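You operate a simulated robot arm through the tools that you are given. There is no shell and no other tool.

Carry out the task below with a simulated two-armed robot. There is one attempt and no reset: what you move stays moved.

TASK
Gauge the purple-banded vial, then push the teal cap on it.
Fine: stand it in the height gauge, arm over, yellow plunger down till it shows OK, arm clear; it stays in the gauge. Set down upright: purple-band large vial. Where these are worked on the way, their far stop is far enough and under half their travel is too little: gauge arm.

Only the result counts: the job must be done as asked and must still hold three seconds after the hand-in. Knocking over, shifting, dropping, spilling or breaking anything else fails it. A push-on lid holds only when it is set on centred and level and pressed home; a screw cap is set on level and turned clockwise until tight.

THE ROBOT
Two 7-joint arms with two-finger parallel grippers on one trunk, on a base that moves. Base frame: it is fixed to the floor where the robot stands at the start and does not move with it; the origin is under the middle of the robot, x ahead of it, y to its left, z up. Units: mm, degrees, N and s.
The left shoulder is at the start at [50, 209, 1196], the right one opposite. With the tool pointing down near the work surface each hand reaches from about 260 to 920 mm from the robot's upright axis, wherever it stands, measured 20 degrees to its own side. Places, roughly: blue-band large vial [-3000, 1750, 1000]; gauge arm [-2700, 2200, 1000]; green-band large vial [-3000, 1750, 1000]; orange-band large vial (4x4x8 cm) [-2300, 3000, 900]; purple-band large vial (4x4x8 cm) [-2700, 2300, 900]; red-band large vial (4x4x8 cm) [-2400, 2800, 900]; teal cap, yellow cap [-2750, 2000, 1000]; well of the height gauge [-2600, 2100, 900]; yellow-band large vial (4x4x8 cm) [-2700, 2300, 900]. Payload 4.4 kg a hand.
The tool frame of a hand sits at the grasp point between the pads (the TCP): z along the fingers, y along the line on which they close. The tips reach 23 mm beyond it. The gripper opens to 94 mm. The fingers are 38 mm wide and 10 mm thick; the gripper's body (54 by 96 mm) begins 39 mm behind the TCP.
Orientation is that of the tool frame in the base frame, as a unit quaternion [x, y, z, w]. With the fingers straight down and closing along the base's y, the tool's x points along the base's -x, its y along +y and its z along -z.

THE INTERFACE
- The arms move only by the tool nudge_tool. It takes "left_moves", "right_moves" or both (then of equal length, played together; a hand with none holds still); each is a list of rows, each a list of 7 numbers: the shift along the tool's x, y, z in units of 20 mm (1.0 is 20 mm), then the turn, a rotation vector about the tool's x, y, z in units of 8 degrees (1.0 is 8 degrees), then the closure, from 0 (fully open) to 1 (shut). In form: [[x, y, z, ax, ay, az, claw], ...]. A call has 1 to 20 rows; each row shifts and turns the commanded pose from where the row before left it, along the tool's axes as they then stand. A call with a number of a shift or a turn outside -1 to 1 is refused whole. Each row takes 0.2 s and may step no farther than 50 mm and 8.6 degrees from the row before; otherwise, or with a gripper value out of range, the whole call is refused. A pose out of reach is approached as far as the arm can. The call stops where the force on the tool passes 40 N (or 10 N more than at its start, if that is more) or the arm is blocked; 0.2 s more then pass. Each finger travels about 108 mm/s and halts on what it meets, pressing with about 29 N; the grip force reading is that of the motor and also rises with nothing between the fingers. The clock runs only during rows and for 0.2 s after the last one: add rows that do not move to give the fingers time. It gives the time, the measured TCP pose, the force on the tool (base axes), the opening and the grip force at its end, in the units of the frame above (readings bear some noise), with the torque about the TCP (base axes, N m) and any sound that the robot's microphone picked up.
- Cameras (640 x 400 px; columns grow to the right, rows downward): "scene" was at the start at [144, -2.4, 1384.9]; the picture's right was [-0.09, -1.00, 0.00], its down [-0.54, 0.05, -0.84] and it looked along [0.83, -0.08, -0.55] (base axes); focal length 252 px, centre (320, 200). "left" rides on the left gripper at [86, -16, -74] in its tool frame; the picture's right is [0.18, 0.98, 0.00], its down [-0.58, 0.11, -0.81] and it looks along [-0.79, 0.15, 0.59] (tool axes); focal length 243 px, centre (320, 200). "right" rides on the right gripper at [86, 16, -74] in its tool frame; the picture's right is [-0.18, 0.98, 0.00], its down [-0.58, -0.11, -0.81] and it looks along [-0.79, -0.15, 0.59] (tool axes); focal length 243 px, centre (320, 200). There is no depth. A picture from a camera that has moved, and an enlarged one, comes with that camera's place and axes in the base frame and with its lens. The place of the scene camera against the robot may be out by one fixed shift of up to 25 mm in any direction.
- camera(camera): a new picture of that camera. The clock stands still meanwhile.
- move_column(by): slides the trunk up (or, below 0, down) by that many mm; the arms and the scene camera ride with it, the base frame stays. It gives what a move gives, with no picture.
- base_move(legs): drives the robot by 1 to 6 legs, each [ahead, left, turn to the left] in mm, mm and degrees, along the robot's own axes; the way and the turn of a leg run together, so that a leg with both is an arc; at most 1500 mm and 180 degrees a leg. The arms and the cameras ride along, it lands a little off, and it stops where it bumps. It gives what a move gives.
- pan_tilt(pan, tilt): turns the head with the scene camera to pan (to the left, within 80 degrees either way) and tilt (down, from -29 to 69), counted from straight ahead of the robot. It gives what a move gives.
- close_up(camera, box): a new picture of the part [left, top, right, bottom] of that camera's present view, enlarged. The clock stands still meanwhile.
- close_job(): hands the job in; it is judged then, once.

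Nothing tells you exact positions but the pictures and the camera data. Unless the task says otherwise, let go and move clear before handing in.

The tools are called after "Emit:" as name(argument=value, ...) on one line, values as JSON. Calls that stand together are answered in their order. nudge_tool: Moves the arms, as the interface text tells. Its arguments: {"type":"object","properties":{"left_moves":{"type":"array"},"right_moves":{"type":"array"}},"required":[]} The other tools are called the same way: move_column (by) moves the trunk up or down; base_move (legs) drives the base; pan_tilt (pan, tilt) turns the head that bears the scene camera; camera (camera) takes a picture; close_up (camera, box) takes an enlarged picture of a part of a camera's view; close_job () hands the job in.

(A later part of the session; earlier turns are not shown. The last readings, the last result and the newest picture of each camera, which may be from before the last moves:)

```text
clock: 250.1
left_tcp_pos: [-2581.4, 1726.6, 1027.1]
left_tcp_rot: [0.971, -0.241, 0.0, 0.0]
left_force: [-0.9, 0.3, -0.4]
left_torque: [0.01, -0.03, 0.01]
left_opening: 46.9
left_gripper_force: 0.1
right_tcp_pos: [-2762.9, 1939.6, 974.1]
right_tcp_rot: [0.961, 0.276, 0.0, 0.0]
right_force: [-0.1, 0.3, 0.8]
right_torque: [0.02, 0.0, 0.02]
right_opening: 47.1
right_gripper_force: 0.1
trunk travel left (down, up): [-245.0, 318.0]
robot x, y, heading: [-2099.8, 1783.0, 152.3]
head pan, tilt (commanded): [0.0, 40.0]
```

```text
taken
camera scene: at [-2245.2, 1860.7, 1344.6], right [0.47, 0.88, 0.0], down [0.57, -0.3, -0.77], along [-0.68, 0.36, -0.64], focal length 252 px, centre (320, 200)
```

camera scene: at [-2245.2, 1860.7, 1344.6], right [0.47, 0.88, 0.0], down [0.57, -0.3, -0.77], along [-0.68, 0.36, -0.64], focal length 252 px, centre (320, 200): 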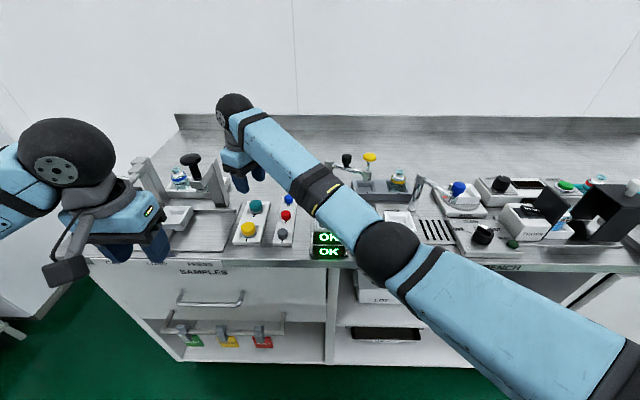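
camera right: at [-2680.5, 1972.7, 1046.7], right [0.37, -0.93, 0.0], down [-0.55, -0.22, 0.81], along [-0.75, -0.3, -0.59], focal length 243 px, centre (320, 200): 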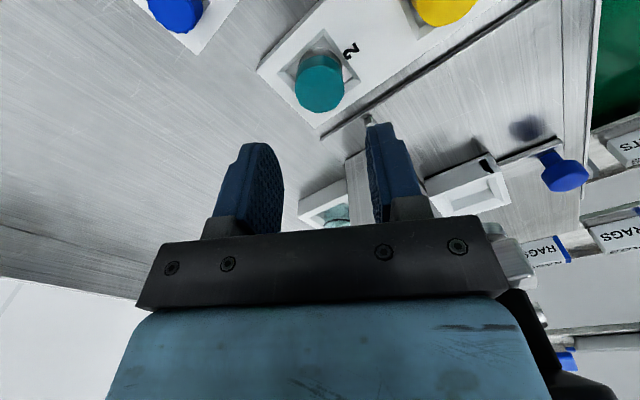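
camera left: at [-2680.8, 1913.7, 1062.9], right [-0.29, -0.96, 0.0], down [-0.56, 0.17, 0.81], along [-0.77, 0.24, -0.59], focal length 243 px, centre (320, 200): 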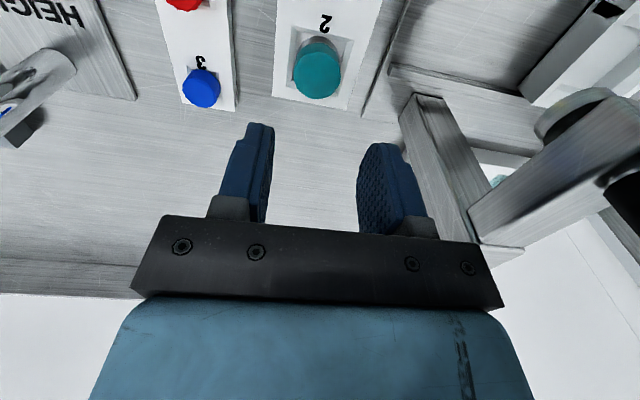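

Emit:
nudge_tool(right_moves=[[0, 0, 0.7, 0, 0, 0, 0.5], [0, 0, 0.7, 0, 0, 0, 0.5], [0, 0, 0.6, 0, 0, 0, 0.5]])

Emit:
close_up(camera="right", box=[240, 60, 400, 220])

Emit:
close_up(camera="scene", box=[200, 80, 440, 300])

```text
clock: 250.9
left_tcp_pos: [-2581.8, 1726.3, 1027.8]
left_tcp_rot: [0.971, -0.24, 0.0, 0.0]
left_force: [1.3, -0.6, -0.4]
left_torque: [0.03, 0.04, -0.01]
left_opening: 46.9
left_gripper_force: 0.1
right_tcp_pos: [-2763.5, 1938.9, 932.2]
right_tcp_rot: [0.961, 0.276, 0.0, 0.0]
right_force: [-0.2, -0.3, -0.1]
right_torque: [-0.01, -0.03, -0.02]
right_opening: 46.9
right_gripper_force: 0.1
trunk travel left (down, up): [-245.0, 318.0]
robot x, y, heading: [-2096.8, 1785.1, 151.9]
head pan, tilt (commanded): [0.0, 40.0]
```

```text
2.50 times, centred on (320, 140) of right
camera zoom: at [-2681.1, 1973.0, 1005.9], right [0.37, -0.93, 0.0], down [-0.55, -0.22, 0.81], along [-0.75, -0.3, -0.59], focal length 606 px, centre (320, 350)
```

zoom: 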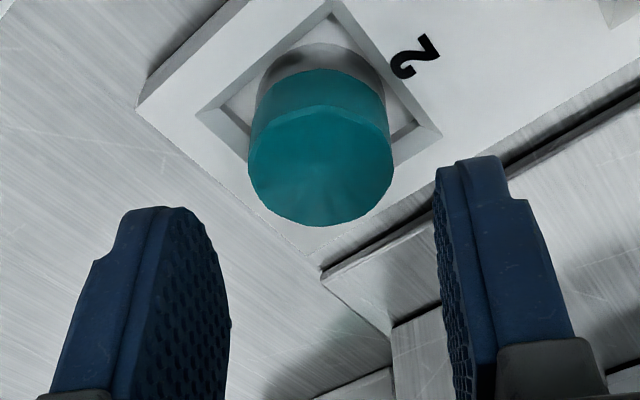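

```text
1.82 times, centred on (320, 190) of scene
camera zoom: at [-2245.7, 1860.7, 1344.5], right [0.47, 0.88, 0.0], down [0.57, -0.3, -0.77], along [-0.68, 0.36, -0.64], focal length 458 px, centre (320, 218)
```

zoom: 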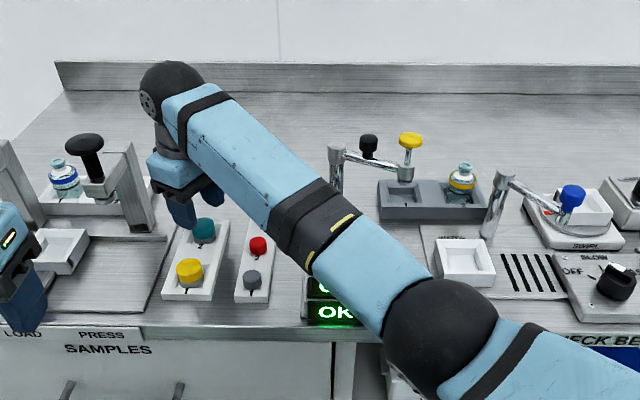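

No drift now. I continue down to the cap.

Emit:
nudge_tool(right_moves=[[0, 0, 0.5, 0, 0, 0, 0.5], [0, 0, 0.5, 0, 0, 0, 0.5], [0, 0, 0.3, 0, 0, 0, 0.5]])

Emit:
close_up(camera="right", box=[220, 80, 420, 240])

```text
clock: 251.7
left_tcp_pos: [-2581.9, 1726.1, 1027.2]
left_tcp_rot: [0.971, -0.24, 0.001, -0.001]
left_force: [0.4, -0.3, -0.2]
left_torque: [0.01, -0.01, -0.05]
left_opening: 46.9
left_gripper_force: 0.0
right_tcp_pos: [-2763.2, 1940.7, 907.8]
right_tcp_rot: [0.961, 0.277, 0.0, 0.0]
right_force: [-0.1, 0.1, -0.2]
right_torque: [0.0, -0.03, -0.04]
right_opening: 47.2
right_gripper_force: 0.0
trunk travel left (down, up): [-245.0, 318.0]
robot x, y, heading: [-2099.8, 1785.2, 152.1]
head pan, tilt (commanded): [0.0, 40.0]
```

```text
2.50 times, centred on (320, 160) of right
camera zoom: at [-2681.0, 1973.8, 980.3], right [0.37, -0.93, 0.0], down [-0.55, -0.22, 0.81], along [-0.75, -0.29, -0.59], focal length 606 px, centre (320, 300)
```

zoom: 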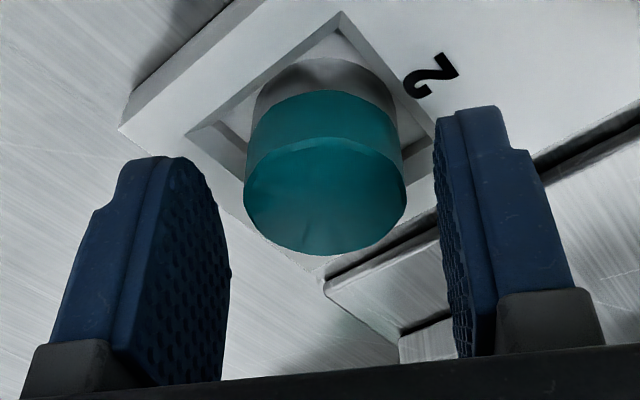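

Emit:
nudge_tool(right_moves=[[0, 0, 0.15, 0, 0, 0, 0.5], [0, 0, 0, 0, 0, 0, 0.5]])

Emit:
nudge_tool(right_moves=[[0, 0, 0.1, 0, 0, 0, 0.5], [0, 0, 0, 0, 0, 0, 0.5]])

Emit:
close_up(camera="right", box=[220, 80, 420, 240])

```text
clock: 252.3
left_tcp_pos: [-2581.1, 1726.6, 1026.3]
left_tcp_rot: [0.971, -0.24, 0.0, 0.001]
left_force: [0.4, 0.0, -0.3]
left_torque: [0.02, 0.01, 0.0]
left_opening: 46.9
left_gripper_force: 0.1
right_tcp_pos: [-2763.8, 1940.1, 903.0]
right_tcp_rot: [0.961, 0.276, 0.0, 0.0]
right_force: [-0.2, 0.1, 0.6]
right_torque: [-0.01, -0.02, -0.03]
right_opening: 47.0
right_gripper_force: 0.1
trunk travel left (down, up): [-245.0, 318.0]
robot x, y, heading: [-2100.9, 1782.7, 152.0]
head pan, tilt (commanded): [0.0, 40.0]
```

```text
clock: 252.9
left_tcp_pos: [-2581.9, 1726.0, 1027.9]
left_tcp_rot: [0.971, -0.24, 0.0, 0.0]
left_force: [-0.8, -1.3, 0.3]
left_torque: [0.0, -0.02, 0.0]
left_opening: 47.1
left_gripper_force: 0.1
right_tcp_pos: [-2762.6, 1940.8, 901.7]
right_tcp_rot: [0.961, 0.277, 0.0, 0.0]
right_force: [-1.3, -0.4, -0.7]
right_torque: [0.03, 0.0, 0.04]
right_opening: 46.6
right_gripper_force: 0.1
trunk travel left (down, up): [-245.0, 318.0]
robot x, y, heading: [-2099.7, 1782.5, 152.1]
head pan, tilt (commanded): [0.0, 40.0]
```

```text
2.50 times, centred on (320, 160) of right
camera zoom: at [-2681.0, 1973.2, 975.6], right [0.37, -0.93, 0.0], down [-0.55, -0.22, 0.81], along [-0.75, -0.3, -0.59], focal length 606 px, centre (320, 300)
```

zoom: 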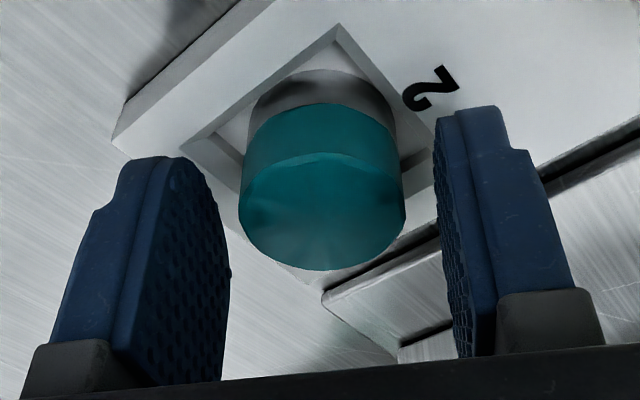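

Emit:
nudge_tool(right_moves=[[0, 0, 0.1, 0, 0, 0, 0.5], [0, 0, 0, 0, 0, 0, 0.5]])

Emit:
nudge_tool(right_moves=[[0, 0, 0.08, 0, 0, 0, 0.5], [0, 0, 0, 0, 0, 0, 0.5]])

```text
clock: 253.5
left_tcp_pos: [-2582.6, 1725.7, 1028.0]
left_tcp_rot: [0.971, -0.24, 0.0, 0.0]
left_force: [-0.7, -0.1, -0.2]
left_torque: [-0.01, 0.04, 0.01]
left_opening: 47.0
left_gripper_force: 0.1
right_tcp_pos: [-2763.4, 1939.7, 898.9]
right_tcp_rot: [0.961, 0.277, 0.001, 0.001]
right_force: [-0.4, -0.8, -0.1]
right_torque: [0.02, 0.03, -0.03]
right_opening: 47.0
right_gripper_force: 0.1
trunk travel left (down, up): [-245.0, 318.0]
robot x, y, heading: [-2099.0, 1783.3, 152.5]
head pan, tilt (commanded): [0.0, 40.0]
```

```text
clock: 254.1
left_tcp_pos: [-2582.7, 1727.1, 1027.4]
left_tcp_rot: [0.971, -0.24, -0.001, 0.0]
left_force: [-0.5, -0.7, 0.2]
left_torque: [-0.01, -0.02, -0.01]
left_opening: 47.0
left_gripper_force: 0.2
right_tcp_pos: [-2762.8, 1940.8, 897.4]
right_tcp_rot: [0.961, 0.277, 0.0, 0.0]
right_force: [-0.3, -0.2, -0.3]
right_torque: [-0.04, 0.0, 0.02]
right_opening: 47.2
right_gripper_force: 0.1
trunk travel left (down, up): [-245.0, 318.0]
robot x, y, heading: [-2096.4, 1780.4, 152.2]
head pan, tilt (commanded): [0.0, 40.0]
```

Emit:
nudge_tool(right_moves=[[0, 0, 0, 0, 0, 0, 0.58], [0, 0, 0, 0, 0, 0, 0.66], [0, 0, 0, 0, 0, 0, 0.8], [0, 0, 0, 0, 0, 0, 1], [0, 0, 0, 0, 0, 0, 1]])

Emit:
close_up(camera="right", box=[220, 80, 420, 240])

```text
clock: 255.3
left_tcp_pos: [-2581.3, 1725.8, 1027.4]
left_tcp_rot: [0.971, -0.24, 0.001, 0.0]
left_force: [-0.5, 0.9, -0.2]
left_torque: [-0.03, 0.01, -0.03]
left_opening: 47.4
left_gripper_force: 0.0
right_tcp_pos: [-2762.7, 1941.4, 897.8]
right_tcp_rot: [0.961, 0.276, 0.0, 0.0]
right_force: [-0.3, 0.5, 1.7]
right_torque: [0.01, -0.02, 0.03]
right_opening: 30.3
right_gripper_force: 29.4
trunk travel left (down, up): [-245.0, 318.0]
robot x, y, heading: [-2097.9, 1785.3, 152.4]
head pan, tilt (commanded): [0.0, 40.0]
```

```text
2.50 times, centred on (320, 160) of right
camera zoom: at [-2680.8, 1973.3, 971.3], right [0.37, -0.93, 0.0], down [-0.55, -0.22, 0.81], along [-0.75, -0.29, -0.59], focal length 606 px, centre (320, 300)
```

zoom: 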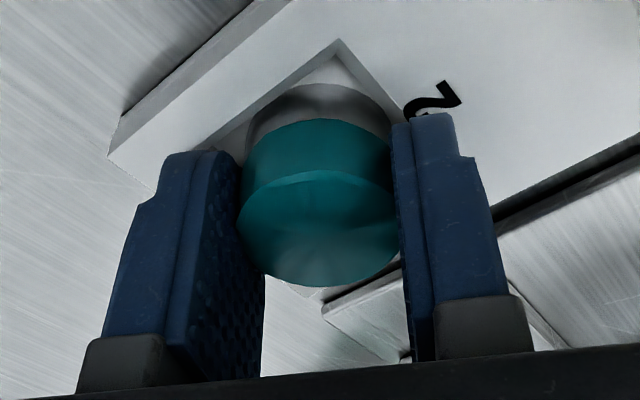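

The cap is gripped (30 mm). I lift it gently.

Emit:
nudge_tool(right_moves=[[0, 0, -0.1, 0, 0, 0, 1], [0, 0, -0.2, 0, 0, 0, 1], [0, 0, -0.4, 0, 0, 0, 1], [0, 0, -0.5, 0, 0, 0, 1], [0, 0, -0.5, 0, 0, 0, 1], [0, 0, -0.5, 0, 0, 0, 1]])

Emit:
close_up(camera="right", box=[220, 80, 420, 240])

Emit:
close_up(camera="scene", box=[200, 100, 320, 260])

```text
clock: 256.7
left_tcp_pos: [-2581.9, 1726.7, 1026.5]
left_tcp_rot: [0.971, -0.241, 0.0, 0.0]
left_force: [-0.5, -0.7, 0.2]
left_torque: [0.01, 0.0, 0.02]
left_opening: 47.0
left_gripper_force: 0.0
right_tcp_pos: [-2763.7, 1939.4, 941.8]
right_tcp_rot: [0.961, 0.277, -0.001, 0.001]
right_force: [-0.1, 0.2, -0.9]
right_torque: [-0.02, -0.04, -0.04]
right_opening: 30.6
right_gripper_force: 29.3
trunk travel left (down, up): [-245.0, 318.0]
robot x, y, heading: [-2097.3, 1781.7, 152.3]
head pan, tilt (commanded): [0.0, 40.0]
```

```text
2.50 times, centred on (320, 160) of right
camera zoom: at [-2680.8, 1971.9, 1016.7], right [0.37, -0.93, 0.0], down [-0.55, -0.22, 0.81], along [-0.75, -0.3, -0.59], focal length 606 px, centre (320, 300)
```

zoom: 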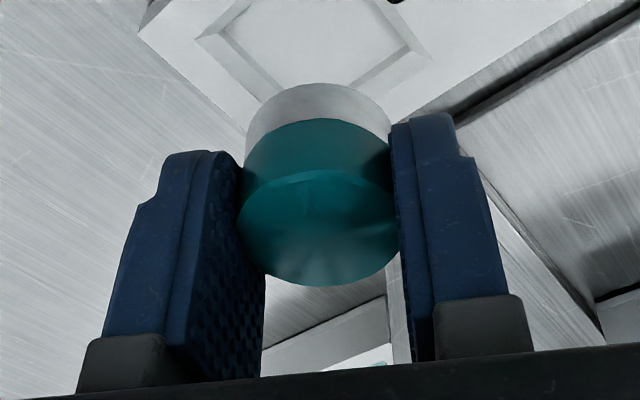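

```text
2.50 times, centred on (260, 180) of scene
camera zoom: at [-2245.5, 1860.7, 1344.5], right [0.47, 0.88, 0.0], down [0.57, -0.3, -0.77], along [-0.68, 0.36, -0.64], focal length 630 px, centre (470, 250)
```

zoom: 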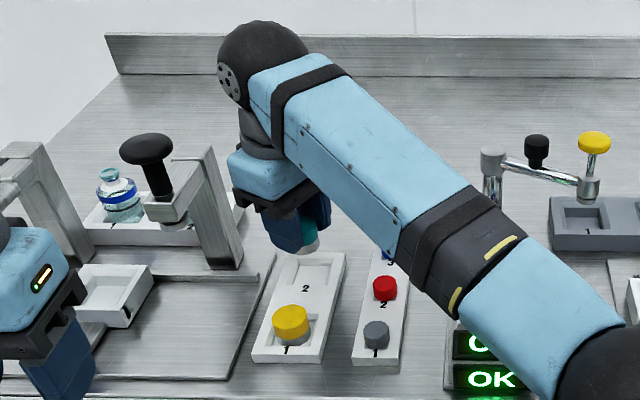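

The cap is held, skirt down: it is 24.5 mm tall, which fits over stopper and lip. I raise it and carry it above the vial.

Emit:
nudge_tool(right_moves=[[0, 0, -0.8, 0, 0, 0, 1], [0, 0, -1, 0, 0, 0, 1], [0, 0, -1, 0, 0, 0, 1], [0, 0, -1, 0, 0, 0, 1], [0, 0, -1, 0, 0, 0, 1], [0, 0, -0.5, 0, 0, 0, 1]])

Emit:
nudge_tool(right_moves=[[0.45, -0.1, 0, 0, 0, 0, 1], [0.897, -0.201, 0, 0, 0, 0, 1], [0.897, -0.201, 0, 0, 0, 0, 1], [0.897, -0.201, 0, 0, 0, 0, 1], [0.897, -0.201, 0, 0, 0, 0, 1], [0.897, -0.201, 0, 0, 0, 0, 1], [0.897, -0.201, 0, 0, 0, 0, 1], [0.897, -0.201, 0, 0, 0, 0, 1], [0.897, -0.201, 0, 0, 0, 0, 1], [0.897, -0.201, 0, 0, 0, 0, 1], [0.897, -0.201, 0, 0, 0, 0, 1], [0.45, -0.1, 0, 0, 0, 0, 1]])

Emit:
camera(camera="right")

Emit:
camera(camera="scene")

```text
clock: 258.1
left_tcp_pos: [-2582.0, 1725.5, 1027.0]
left_tcp_rot: [0.971, -0.241, 0.001, 0.0]
left_force: [-0.2, 0.3, -0.6]
left_torque: [-0.01, 0.01, 0.02]
left_opening: 47.0
left_gripper_force: 0.1
right_tcp_pos: [-2762.4, 1939.4, 1048.6]
right_tcp_rot: [0.961, 0.277, 0.0, 0.0]
right_force: [0.0, 0.3, 0.0]
right_torque: [-0.02, 0.02, 0.0]
right_opening: 30.5
right_gripper_force: 28.7
trunk travel left (down, up): [-245.0, 318.0]
robot x, y, heading: [-2098.9, 1779.3, 152.1]
head pan, tilt (commanded): [0.0, 40.0]
```

```text
clock: 260.7
left_tcp_pos: [-2581.2, 1725.7, 1027.2]
left_tcp_rot: [0.971, -0.24, 0.0, 0.0]
left_force: [-0.9, -0.4, -0.2]
left_torque: [0.0, -0.01, -0.01]
left_opening: 46.9
left_gripper_force: 0.0
right_tcp_pos: [-2619.1, 2080.7, 1047.1]
right_tcp_rot: [0.961, 0.277, 0.0, 0.0]
right_force: [0.4, -0.2, 0.1]
right_torque: [0.01, -0.01, -0.02]
right_opening: 30.5
right_gripper_force: 29.4
trunk travel left (down, up): [-245.0, 318.0]
robot x, y, heading: [-2098.5, 1782.1, 152.1]
head pan, tilt (commanded): [0.0, 40.0]
```

```text
taken
camera right: at [-2537.1, 2114.2, 1121.9], right [0.37, -0.93, 0.0], down [-0.55, -0.22, 0.81], along [-0.75, -0.3, -0.59], focal length 243 px, centre (320, 200)
```

right: 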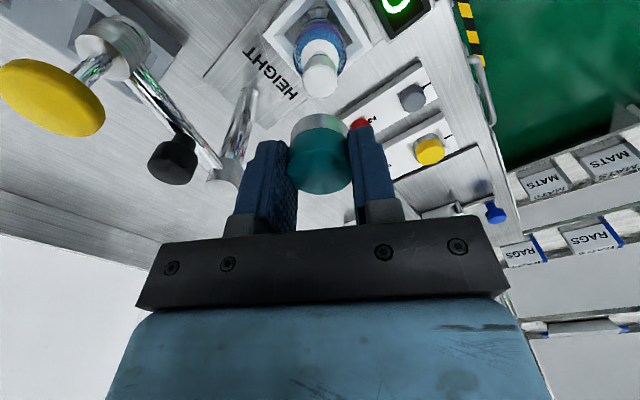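

```text
taken
camera scene: at [-2245.5, 1860.8, 1344.5], right [0.47, 0.88, 0.0], down [0.57, -0.3, -0.77], along [-0.68, 0.36, -0.64], focal length 252 px, centre (320, 200)
```

scene: 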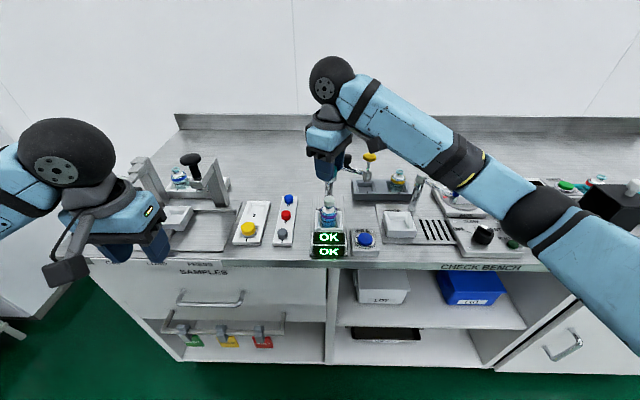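

Emit:
close_up(camera="right", box=[265, 20, 375, 120])

Emit:
close_up(camera="right", box=[260, 90, 380, 210])

```text
4.00 times, centred on (320, 70) of right
camera zoom: at [-2537.1, 2114.2, 1121.9], right [0.37, -0.93, 0.0], down [-0.55, -0.22, 0.81], along [-0.75, -0.3, -0.59], focal length 970 px, centre (320, 720)
```

zoom: 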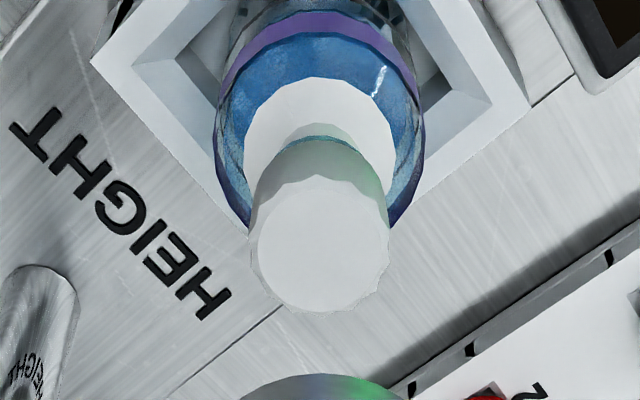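

```text
3.33 times, centred on (320, 150) of right
camera zoom: at [-2537.1, 2114.2, 1121.9], right [0.37, -0.93, 0.0], down [-0.55, -0.22, 0.81], along [-0.75, -0.3, -0.59], focal length 809 px, centre (320, 367)
```

zoom: 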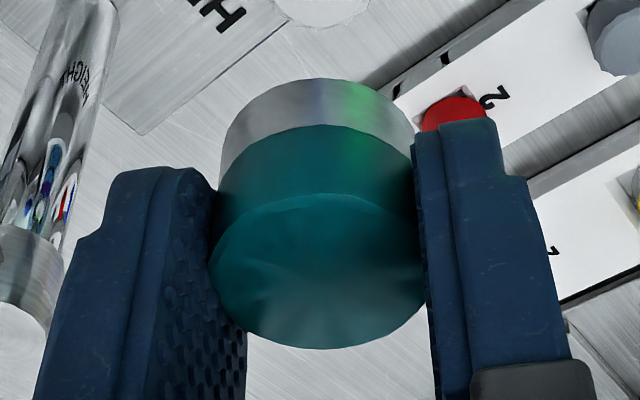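

The stopper's axis is within 1.5 mm of the cap's. I correct and descend to just above the stopper.

Emit:
nudge_tool(right_moves=[[0.06, 0, 0.5, 0, 0, 0, 1], [0, 0, 0.8, 0, 0, 0, 1], [0, 0, 0.8, 0, 0, 0, 1], [0, 0, 0.4, 0, 0, 0, 1]])

Emit:
close_up(camera="right", box=[250, 60, 390, 200])

Emit:
close_up(camera="scene", box=[300, 140, 360, 260])

Emit:
camera(camera="left")

```text
clock: 261.7
left_tcp_pos: [-2581.1, 1724.5, 1026.4]
left_tcp_rot: [0.971, -0.24, 0.0, 0.0]
left_force: [0.7, 0.1, 0.2]
left_torque: [0.0, -0.02, 0.0]
left_opening: 47.0
left_gripper_force: 0.1
right_tcp_pos: [-2619.3, 2082.6, 998.0]
right_tcp_rot: [0.961, 0.277, 0.0, 0.001]
right_force: [0.4, 0.9, -1.4]
right_torque: [0.03, -0.01, 0.02]
right_opening: 30.5
right_gripper_force: 29.2
trunk travel left (down, up): [-245.0, 318.0]
robot x, y, heading: [-2099.7, 1785.5, 152.3]
head pan, tilt (commanded): [0.0, 40.0]
```

```text
2.86 times, centred on (320, 130) of right
camera zoom: at [-2536.3, 2115.5, 1071.6], right [0.37, -0.93, 0.0], down [-0.55, -0.22, 0.81], along [-0.75, -0.3, -0.59], focal length 693 px, centre (320, 400)
```

zoom: 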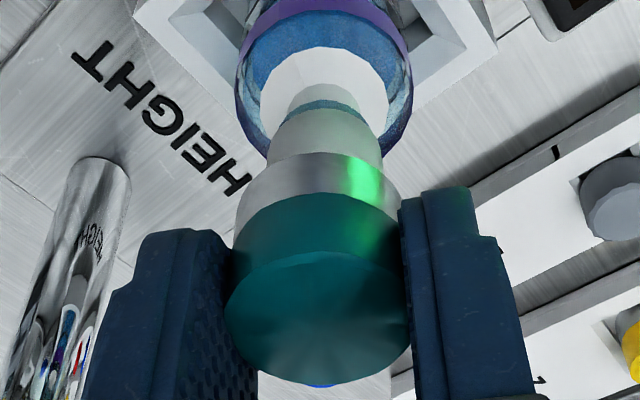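

```text
3.33 times, centred on (330, 200) of scene
camera zoom: at [-2245.6, 1860.7, 1344.5], right [0.47, 0.88, 0.0], down [0.57, -0.3, -0.77], along [-0.68, 0.36, -0.64], focal length 840 px, centre (287, 200)
```

zoom: 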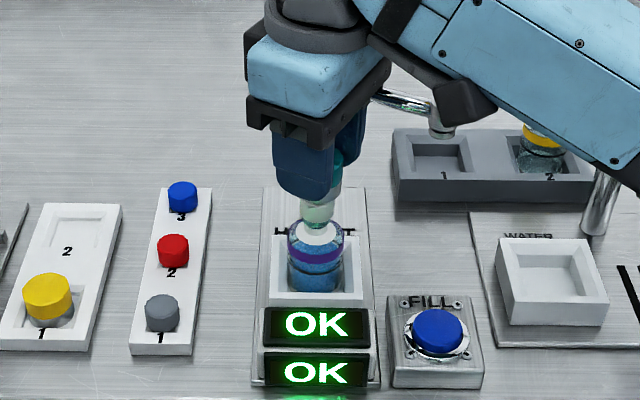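

```text
taken
camera left: at [-2498.1, 1701.0, 1102.3], right [-0.3, -0.96, 0.0], down [-0.56, 0.18, 0.81], along [-0.77, 0.24, -0.59], focal length 243 px, centre (320, 200)
```

left: 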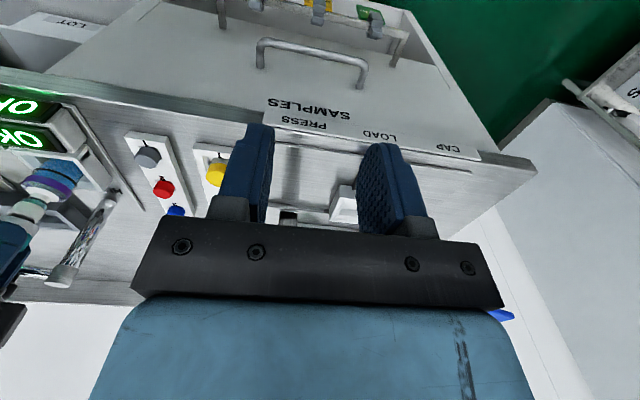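

Emit:
close_up(camera="left", box=[0, 130, 110, 270])

Emit:
close_up(camera="scene", box=[318, 180, 343, 225])

```text
2.86 times, centred on (55, 200) of left
camera zoom: at [-2498.1, 1701.0, 1102.3], right [-0.3, -0.96, 0.0], down [-0.56, 0.18, 0.81], along [-0.77, 0.24, -0.59], focal length 693 px, centre (1077, 200)
```

zoom: 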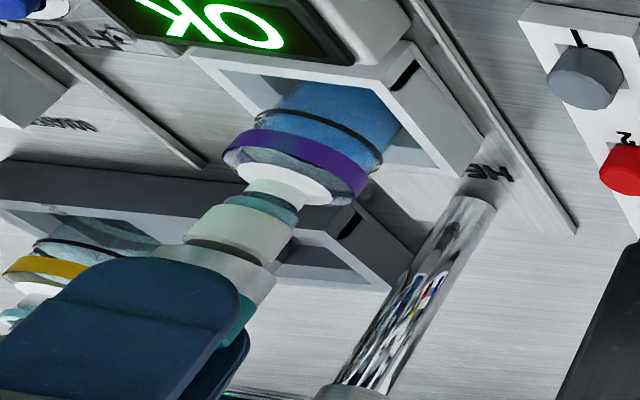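

```text
8.89 times, centred on (330, 202) of scene
camera zoom: at [-2245.6, 1860.7, 1344.5], right [0.47, 0.88, 0.0], down [0.57, -0.3, -0.77], along [-0.68, 0.36, -0.64], focal length 2241 px, centre (227, 178)
```

zoom: 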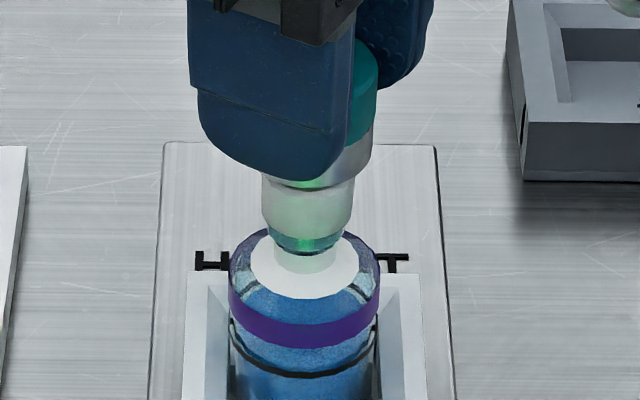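

I make a final 1 mm correction and lower the cap onto the stopper, feeling for contact.

Emit:
nudge_tool(right_moves=[[-0.04, 0.058, 0, 0, 0, 0, 1], [0, 0, 0.2, 0, 0, 0, 1], [0, 0, 0, 0, 0, 0, 1]])

Emit:
nudge_tool(right_moves=[[0, 0, 0.1, 0, 0, 0, 1], [0, 0, 0, 0, 0, 0, 1]])

Emit:
nudge_tool(right_moves=[[0, 0, 0.1, 0, 0, 0, 1], [0, 0, 0, 0, 0, 0, 1]])

Emit:
nudge_tool(right_moves=[[0, 0, 0.1, 0, 0, 0, 1], [0, 0, 0, 0, 0, 0, 1]])

Emit:
close_up(camera="scene", box=[318, 180, 343, 225])

```text
clock: 262.5
left_tcp_pos: [-2579.7, 1726.3, 1026.8]
left_tcp_rot: [0.971, -0.24, 0.0, 0.0]
left_force: [-0.2, 0.7, -0.4]
left_torque: [-0.01, 0.02, 0.0]
left_opening: 47.0
left_gripper_force: 0.1
right_tcp_pos: [-2618.7, 2080.9, 993.5]
right_tcp_rot: [0.961, 0.277, 0.0, 0.0]
right_force: [-0.1, -0.6, -0.1]
right_torque: [0.01, -0.03, 0.04]
right_opening: 30.3
right_gripper_force: 29.0
trunk travel left (down, up): [-245.0, 318.0]
robot x, y, heading: [-2103.1, 1786.1, 152.4]
head pan, tilt (commanded): [0.0, 40.0]
```

```text
clock: 263.1
left_tcp_pos: [-2581.2, 1726.6, 1027.0]
left_tcp_rot: [0.971, -0.24, 0.0, 0.0]
left_force: [0.5, 1.0, -0.2]
left_torque: [0.02, 0.03, -0.02]
left_opening: 47.2
left_gripper_force: 0.1
right_tcp_pos: [-2619.5, 2081.0, 991.8]
right_tcp_rot: [0.961, 0.276, 0.0, 0.001]
right_force: [-0.2, -0.1, -0.6]
right_torque: [0.0, -0.01, -0.02]
right_opening: 30.5
right_gripper_force: 29.0
trunk travel left (down, up): [-245.0, 318.0]
robot x, y, heading: [-2099.3, 1785.9, 151.9]
head pan, tilt (commanded): [0.0, 40.0]
```

```text
clock: 263.7
left_tcp_pos: [-2581.2, 1724.3, 1027.4]
left_tcp_rot: [0.971, -0.24, 0.0, 0.0]
left_force: [1.0, -0.2, -0.6]
left_torque: [-0.01, 0.01, -0.02]
left_opening: 47.0
left_gripper_force: 0.0
right_tcp_pos: [-2618.7, 2081.4, 990.4]
right_tcp_rot: [0.961, 0.277, 0.0, 0.0]
right_force: [0.0, -0.6, -0.2]
right_torque: [0.03, -0.05, 0.01]
right_opening: 30.0
right_gripper_force: 29.3
trunk travel left (down, up): [-245.0, 318.0]
robot x, y, heading: [-2099.5, 1784.6, 152.2]
head pan, tilt (commanded): [0.0, 40.0]
```

```text
clock: 264.3
left_tcp_pos: [-2581.5, 1726.3, 1026.5]
left_tcp_rot: [0.971, -0.24, 0.0, 0.0]
left_force: [0.2, 0.1, -0.7]
left_torque: [-0.01, 0.0, 0.01]
left_opening: 46.9
left_gripper_force: 0.1
right_tcp_pos: [-2617.9, 2081.3, 988.5]
right_tcp_rot: [0.961, 0.277, 0.001, 0.0]
right_force: [0.5, -0.1, -0.6]
right_torque: [-0.02, -0.04, -0.04]
right_opening: 30.6
right_gripper_force: 28.7
trunk travel left (down, up): [-245.0, 318.0]
robot x, y, heading: [-2101.9, 1785.3, 152.1]
head pan, tilt (commanded): [0.0, 40.0]
```

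```text
8.89 times, centred on (330, 202) of scene
camera zoom: at [-2245.6, 1860.7, 1344.5], right [0.47, 0.88, 0.0], down [0.57, -0.3, -0.77], along [-0.68, 0.36, -0.64], focal length 2241 px, centre (227, 178)
```

zoom: 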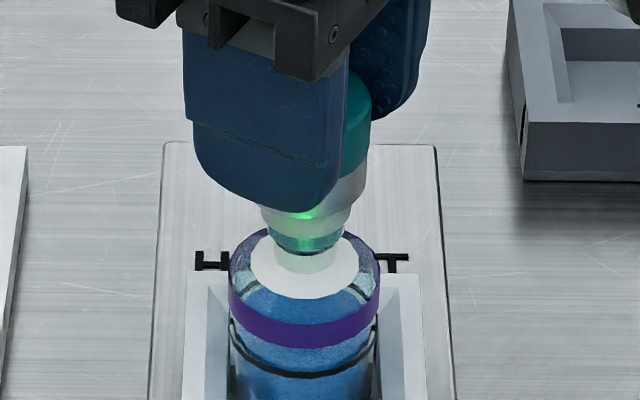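

No resistance: the skirt is sliding over the stopper. I continue down in small steps.

Emit:
nudge_tool(right_moves=[[0, 0, 0.1, 0, 0, 0, 1], [0, 0, 0.1, 0, 0, 0, 1], [0, 0, 0, 0, 0, 0, 1]])

Emit:
nudge_tool(right_moves=[[0, 0, 0.1, 0, 0, 0, 1], [0, 0, 0.1, 0, 0, 0, 1], [0, 0, 0, 0, 0, 0, 1]])

Emit:
close_up(camera="scene", box=[318, 180, 343, 225])

Emit:
close_up(camera="right", box=[250, 60, 390, 200])

```text
clock: 265.1
left_tcp_pos: [-2581.6, 1724.8, 1026.9]
left_tcp_rot: [0.971, -0.24, 0.0, 0.0]
left_force: [-0.3, -0.6, 0.2]
left_torque: [-0.02, -0.01, 0.01]
left_opening: 46.7
left_gripper_force: 0.0
right_tcp_pos: [-2618.5, 2080.5, 983.6]
right_tcp_rot: [0.961, 0.276, 0.0, 0.0]
right_force: [0.2, -0.2, -0.8]
right_torque: [-0.01, 0.02, -0.06]
right_opening: 30.3
right_gripper_force: 28.4
trunk travel left (down, up): [-245.0, 318.0]
robot x, y, heading: [-2099.1, 1784.7, 152.3]
head pan, tilt (commanded): [0.0, 40.0]
```

```text
clock: 265.9
left_tcp_pos: [-2582.3, 1726.3, 1027.0]
left_tcp_rot: [0.971, -0.239, 0.0, 0.0]
left_force: [-0.1, 0.5, 0.4]
left_torque: [0.0, 0.0, 0.0]
left_opening: 47.1
left_gripper_force: 0.1
right_tcp_pos: [-2618.1, 2081.2, 979.8]
right_tcp_rot: [0.961, 0.277, 0.0, -0.001]
right_force: [-0.1, 0.0, 0.2]
right_torque: [0.01, -0.01, 0.02]
right_opening: 30.2
right_gripper_force: 28.9
trunk travel left (down, up): [-245.0, 318.0]
robot x, y, heading: [-2098.5, 1786.3, 152.3]
head pan, tilt (commanded): [0.0, 40.0]
```

```text
8.89 times, centred on (330, 202) of scene
camera zoom: at [-2245.6, 1860.7, 1344.5], right [0.47, 0.88, 0.0], down [0.57, -0.3, -0.77], along [-0.68, 0.36, -0.64], focal length 2241 px, centre (227, 178)
```

zoom: 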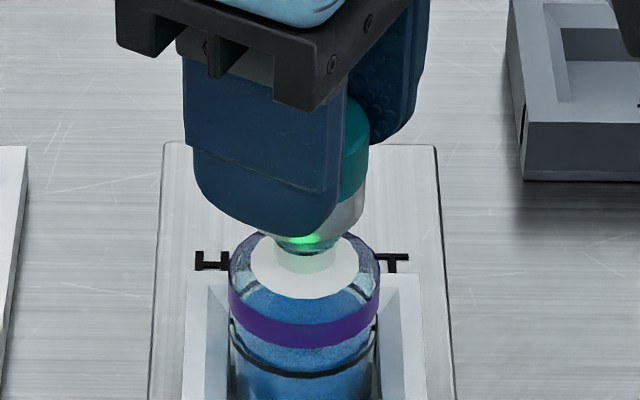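

```text
2.86 times, centred on (320, 130) of right
camera zoom: at [-2536.2, 2113.9, 1053.9], right [0.37, -0.93, 0.0], down [-0.55, -0.22, 0.81], along [-0.75, -0.3, -0.59], focal length 693 px, centre (320, 400)
```

zoom: 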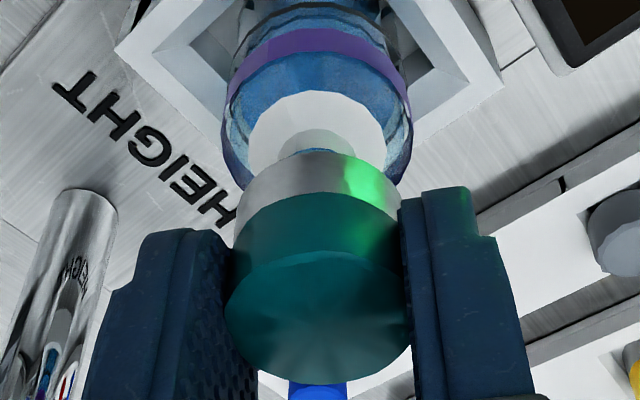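

The cap has slipped well over the stopper without force. On to the seat, in small steps.

Emit:
nudge_tool(right_moves=[[0, 0, 0.1, 0, 0, 0, 1], [0, 0, 0, 0, 0, 0, 1]])

Emit:
nudge_tool(right_moves=[[0, 0, 0.1, 0, 0, 0, 1], [0, 0, 0, 0, 0, 0, 1]])

Emit:
nudge_tool(right_moves=[[0, 0, 0.1, 0, 0, 0, 1], [0, 0, 0, 0, 0, 0, 1]])

Emit:
nudge_tool(right_moves=[[0, 0, 0.1, 0, 0, 0, 1], [0, 0, 0, 0, 0, 0, 1]])

Emit:
close_up(camera="right", box=[250, 60, 390, 200])

```text
clock: 266.5
left_tcp_pos: [-2581.5, 1725.3, 1026.7]
left_tcp_rot: [0.971, -0.241, 0.0, -0.001]
left_force: [0.2, -0.4, 0.0]
left_torque: [-0.02, 0.01, 0.01]
left_opening: 47.0
left_gripper_force: 0.1
right_tcp_pos: [-2618.7, 2080.9, 979.1]
right_tcp_rot: [0.961, 0.277, 0.0, -0.002]
right_force: [-0.4, 0.6, 0.1]
right_torque: [0.03, 0.03, 0.0]
right_opening: 30.2
right_gripper_force: 29.2
trunk travel left (down, up): [-245.0, 318.0]
robot x, y, heading: [-2100.3, 1784.9, 152.3]
head pan, tilt (commanded): [0.0, 40.0]
```

```text
clock: 267.1
left_tcp_pos: [-2581.8, 1725.5, 1026.6]
left_tcp_rot: [0.971, -0.24, 0.0, 0.0]
left_force: [0.2, 0.0, 0.0]
left_torque: [0.01, -0.01, 0.01]
left_opening: 47.0
left_gripper_force: 0.0
right_tcp_pos: [-2619.1, 2080.6, 976.5]
right_tcp_rot: [0.961, 0.276, 0.0, 0.0]
right_force: [0.4, 0.0, 0.6]
right_torque: [0.01, 0.02, 0.02]
right_opening: 29.9
right_gripper_force: 29.4
trunk travel left (down, up): [-245.0, 318.0]
robot x, y, heading: [-2097.8, 1786.5, 152.5]
head pan, tilt (commanded): [0.0, 40.0]
```

```text
clock: 267.7
left_tcp_pos: [-2581.3, 1726.0, 1028.0]
left_tcp_rot: [0.971, -0.24, 0.0, 0.001]
left_force: [1.2, -0.4, -0.2]
left_torque: [0.01, -0.01, 0.0]
left_opening: 46.9
left_gripper_force: 0.2
right_tcp_pos: [-2617.8, 2080.2, 973.8]
right_tcp_rot: [0.961, 0.276, 0.0, 0.0]
right_force: [0.4, 0.9, 3.8]
right_torque: [0.0, 0.0, 0.01]
right_opening: 30.1
right_gripper_force: 29.0
trunk travel left (down, up): [-245.0, 318.0]
robot x, y, heading: [-2098.1, 1783.4, 152.3]
head pan, tilt (commanded): [0.0, 40.0]
```

```text
clock: 268.3
left_tcp_pos: [-2580.9, 1726.1, 1026.1]
left_tcp_rot: [0.97, -0.241, -0.001, 0.0]
left_force: [-0.3, 0.4, 0.4]
left_torque: [0.01, 0.0, 0.03]
left_opening: 47.3
left_gripper_force: 0.1
right_tcp_pos: [-2618.2, 2080.8, 971.3]
right_tcp_rot: [0.961, 0.276, 0.001, 0.0]
right_force: [0.2, -0.7, -1.1]
right_torque: [0.01, 0.0, -0.02]
right_opening: 30.2
right_gripper_force: 29.3
trunk travel left (down, up): [-245.0, 318.0]
robot x, y, heading: [-2097.7, 1784.1, 152.3]
head pan, tilt (commanded): [0.0, 40.0]
```

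```text
2.86 times, centred on (320, 130) of right
camera zoom: at [-2536.7, 2114.0, 1044.6], right [0.37, -0.93, 0.0], down [-0.55, -0.22, 0.81], along [-0.75, -0.3, -0.59], focal length 693 px, centre (320, 400)
```

zoom: 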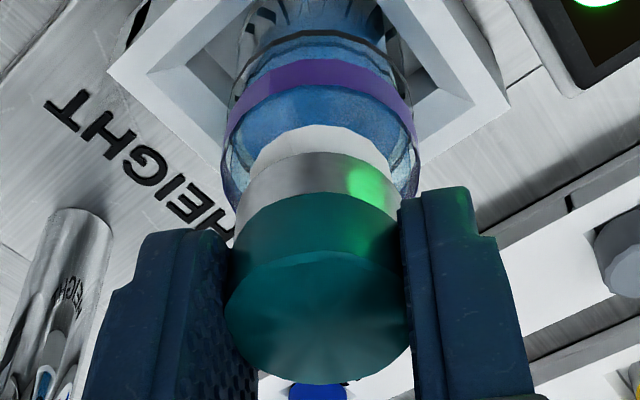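

A small resistance (3.8 N) was passed, as with a snap. I press on until it is firmly home.

Emit:
nudge_tool(right_moves=[[0, 0, 0.07, 0, 0, 0, 1], [0, 0, 0, 0, 0, 0, 1]])

Emit:
nudge_tool(right_moves=[[0, 0, 0.07, 0, 0, 0, 1], [0, 0, 0, 0, 0, 0, 1]])

Emit:
nudge_tool(right_moves=[[0, 0, 0.07, 0, 0, 0, 1], [0, 0, 0, 0, 0, 0, 1]])

Emit:
close_up(camera="right", box=[250, 60, 390, 200])

```text
clock: 268.9
left_tcp_pos: [-2581.7, 1725.6, 1027.6]
left_tcp_rot: [0.971, -0.239, 0.0, 0.0]
left_force: [-0.8, -0.3, 0.4]
left_torque: [0.05, -0.01, 0.0]
left_opening: 47.0
left_gripper_force: 0.1
right_tcp_pos: [-2618.6, 2082.5, 970.3]
right_tcp_rot: [0.961, 0.276, 0.0, 0.001]
right_force: [-0.7, -1.4, -1.2]
right_torque: [0.0, -0.03, -0.01]
right_opening: 29.9
right_gripper_force: 29.2
trunk travel left (down, up): [-245.0, 318.0]
robot x, y, heading: [-2101.3, 1781.9, 152.1]
head pan, tilt (commanded): [0.0, 40.0]
```

```text
clock: 269.5
left_tcp_pos: [-2581.7, 1724.8, 1028.2]
left_tcp_rot: [0.971, -0.24, 0.0, 0.0]
left_force: [0.2, -0.4, 0.3]
left_torque: [0.05, 0.0, -0.01]
left_opening: 47.1
left_gripper_force: 0.1
right_tcp_pos: [-2619.3, 2080.8, 969.3]
right_tcp_rot: [0.961, 0.277, 0.0, 0.0]
right_force: [1.1, 0.1, 1.8]
right_torque: [-0.02, -0.01, 0.02]
right_opening: 30.5
right_gripper_force: 29.2
trunk travel left (down, up): [-245.0, 318.0]
robot x, y, heading: [-2098.4, 1784.3, 152.2]
head pan, tilt (commanded): [0.0, 40.0]
```

```text
clock: 270.1
left_tcp_pos: [-2580.4, 1725.0, 1028.0]
left_tcp_rot: [0.971, -0.24, -0.001, 0.0]
left_force: [0.1, -0.2, -0.3]
left_torque: [0.04, -0.02, 0.02]
left_opening: 46.8
left_gripper_force: 0.1
right_tcp_pos: [-2618.8, 2081.1, 970.0]
right_tcp_rot: [0.961, 0.276, -0.001, -0.001]
right_force: [0.6, 0.7, 9.7]
right_torque: [0.08, -0.02, -0.03]
right_opening: 29.8
right_gripper_force: 29.3
trunk travel left (down, up): [-245.0, 318.0]
robot x, y, heading: [-2097.2, 1783.8, 152.1]
head pan, tilt (commanded): [0.0, 40.0]
```

```text
2.86 times, centred on (320, 130) of right
camera zoom: at [-2535.5, 2113.7, 1043.1], right [0.37, -0.93, 0.0], down [-0.55, -0.22, 0.81], along [-0.75, -0.3, -0.59], focal length 693 px, centre (320, 400)
```

zoom: 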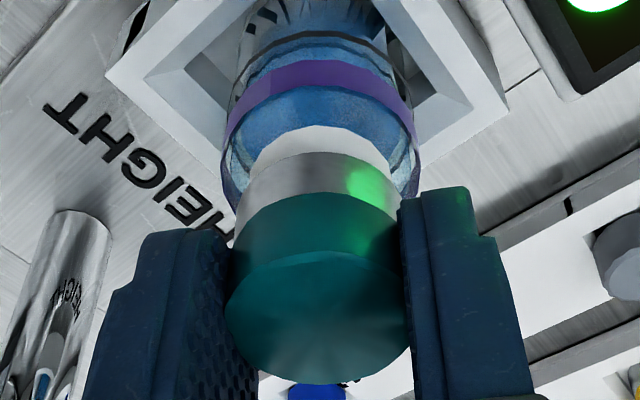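

Emit:
nudge_tool(right_moves=[[0, 0, 0.07, 0, 0, 0, 1], [0, 0, 0, 0, 0, 0, 1]])

Emit:
nudge_tool(right_moves=[[0, 0, 0.05, 0, 0, 0, 1], [0, 0, 0, 0, 0, 0, 1]])

Emit:
close_up(camera="right", box=[250, 60, 390, 200])

Emit:
close_up(camera="scene", box=[310, 170, 350, 260])

```text
clock: 270.7
left_tcp_pos: [-2579.7, 1725.4, 1028.0]
left_tcp_rot: [0.971, -0.24, -0.001, 0.0]
left_force: [0.2, 0.9, -0.3]
left_torque: [0.0, 0.0, -0.01]
left_opening: 46.8
left_gripper_force: 0.1
right_tcp_pos: [-2617.2, 2080.7, 969.3]
right_tcp_rot: [0.961, 0.277, -0.001, 0.0]
right_force: [0.7, 2.7, 20.9]
right_torque: [0.1, 0.02, 0.02]
right_opening: 29.8
right_gripper_force: 29.3
trunk travel left (down, up): [-245.0, 318.0]
robot x, y, heading: [-2099.1, 1780.1, 152.5]
head pan, tilt (commanded): [0.0, 40.0]
```

```text
clock: 271.3
left_tcp_pos: [-2579.5, 1725.9, 1028.2]
left_tcp_rot: [0.971, -0.24, -0.002, -0.001]
left_force: [0.9, -0.1, -0.2]
left_torque: [0.02, -0.02, -0.01]
left_opening: 47.1
left_gripper_force: 0.0
right_tcp_pos: [-2616.4, 2078.6, 968.9]
right_tcp_rot: [0.961, 0.276, -0.002, -0.001]
right_force: [-1.2, 4.7, 32.6]
right_torque: [0.17, 0.05, -0.01]
right_opening: 30.0
right_gripper_force: 29.2
trunk travel left (down, up): [-245.0, 318.0]
robot x, y, heading: [-2096.0, 1784.2, 152.2]
head pan, tilt (commanded): [0.0, 40.0]
```

```text
2.86 times, centred on (320, 130) of right
camera zoom: at [-2534.4, 2113.0, 1042.1], right [0.37, -0.93, 0.0], down [-0.55, -0.22, 0.81], along [-0.75, -0.3, -0.59], focal length 693 px, centre (320, 400)
```

zoom: 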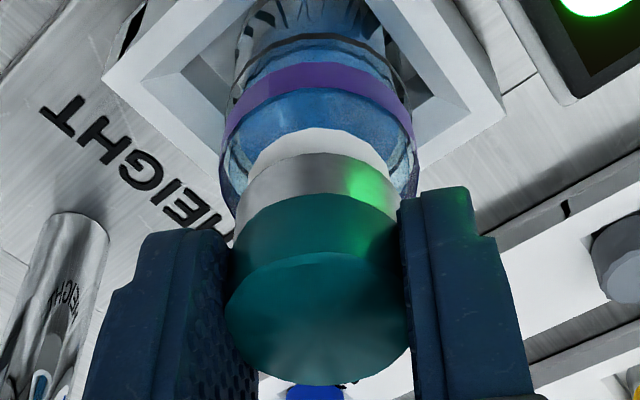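

```text
4.44 times, centred on (330, 215) of scene
camera zoom: at [-2242.9, 1859.5, 1345.2], right [0.47, 0.88, 0.0], down [0.57, -0.3, -0.77], along [-0.68, 0.36, -0.64], focal length 1120 px, centre (276, 133)
```

zoom: 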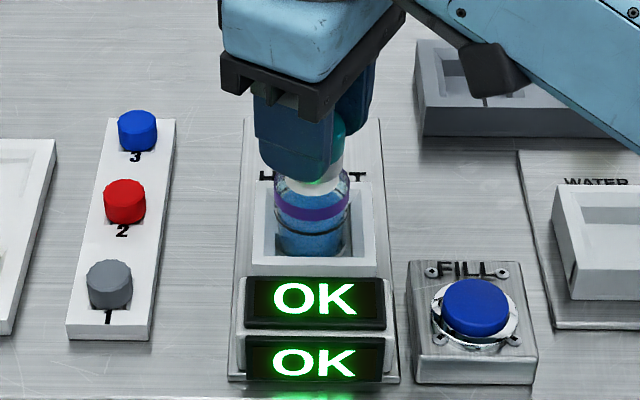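

Pressed home with over 30 N. I ease off, open and rise, then inspect the cap from all sides.

Emit:
nudge_tool(right_moves=[[0, 0, -0.12, 0, 0, 0, 1], [0, 0, -0.05, 0, 0, 0, 0.9], [0, 0, 0, 0, 0, 0, 0.7], [0, 0, 0, 0, 0, 0, 0.5], [0, 0, 0, 0, 0, 0, 0.45], [0, 0, -0.5, 0, 0, 0, 0.45], [0, 0, -1, 0, 0, 0, 0.45], [0, 0, -1, 0, 0, 0, 0.45], [0, 0, -1, 0, 0, 0, 0.45], [0, 0, -1, 0, 0, 0, 0.45], [0, 0, -1, 0, 0, 0, 0.45]])

Emit:
close_up(camera="right", box=[265, 20, 375, 120])

Emit:
close_up(camera="scene", box=[310, 170, 350, 260])

Emit:
close_up(camera="left", box=[0, 130, 110, 270])

```text
clock: 273.7
left_tcp_pos: [-2579.1, 1726.8, 1026.7]
left_tcp_rot: [0.971, -0.241, 0.0, 0.0]
left_force: [0.4, 1.0, 0.1]
left_torque: [-0.04, 0.01, -0.02]
left_opening: 47.0
left_gripper_force: 0.0
right_tcp_pos: [-2619.1, 2081.1, 1078.1]
right_tcp_rot: [0.961, 0.276, 0.0, 0.0]
right_force: [-0.3, 0.4, 0.0]
right_torque: [-0.04, 0.0, -0.01]
right_opening: 51.8
right_gripper_force: 0.1
trunk travel left (down, up): [-245.0, 318.0]
robot x, y, heading: [-2092.5, 1782.8, 152.4]
head pan, tilt (commanded): [0.0, 40.0]
```

```text
4.00 times, centred on (320, 70) of right
camera zoom: at [-2536.3, 2113.9, 1152.8], right [0.37, -0.93, 0.0], down [-0.55, -0.22, 0.81], along [-0.75, -0.3, -0.59], focal length 970 px, centre (320, 720)
```

zoom: 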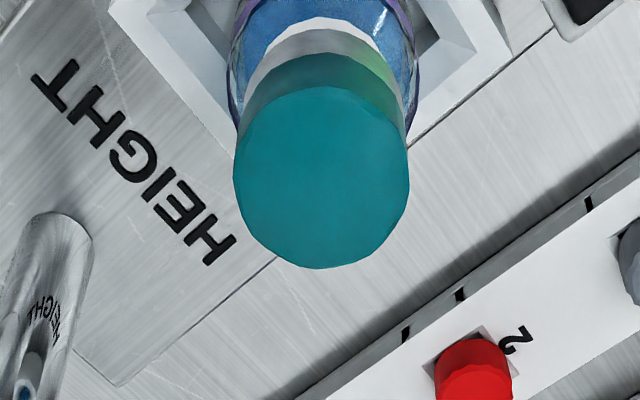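

```text
4.44 times, centred on (330, 215) of scene
camera zoom: at [-2245.3, 1860.4, 1344.5], right [0.47, 0.88, 0.0], down [0.57, -0.3, -0.77], along [-0.68, 0.36, -0.64], focal length 1120 px, centre (276, 133)
```

zoom: 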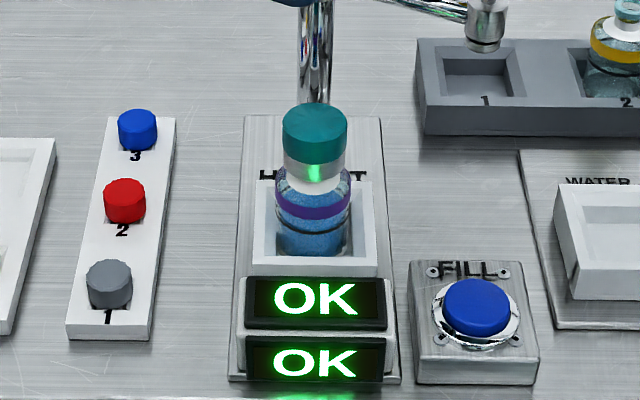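

```text
2.86 times, centred on (55, 200) of left
camera zoom: at [-2497.9, 1700.7, 1102.3], right [-0.3, -0.96, 0.0], down [-0.56, 0.17, 0.81], along [-0.77, 0.24, -0.59], focal length 693 px, centre (1077, 200)
```

zoom: 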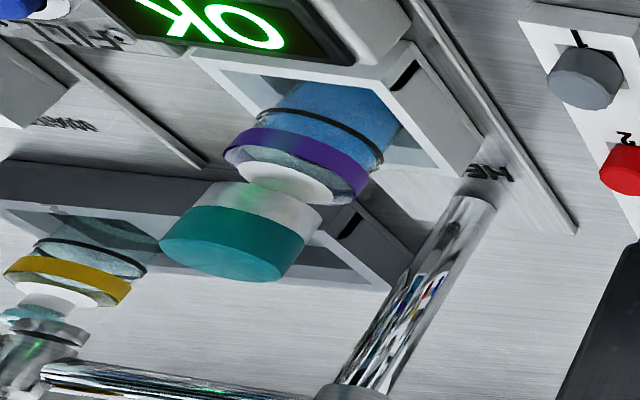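

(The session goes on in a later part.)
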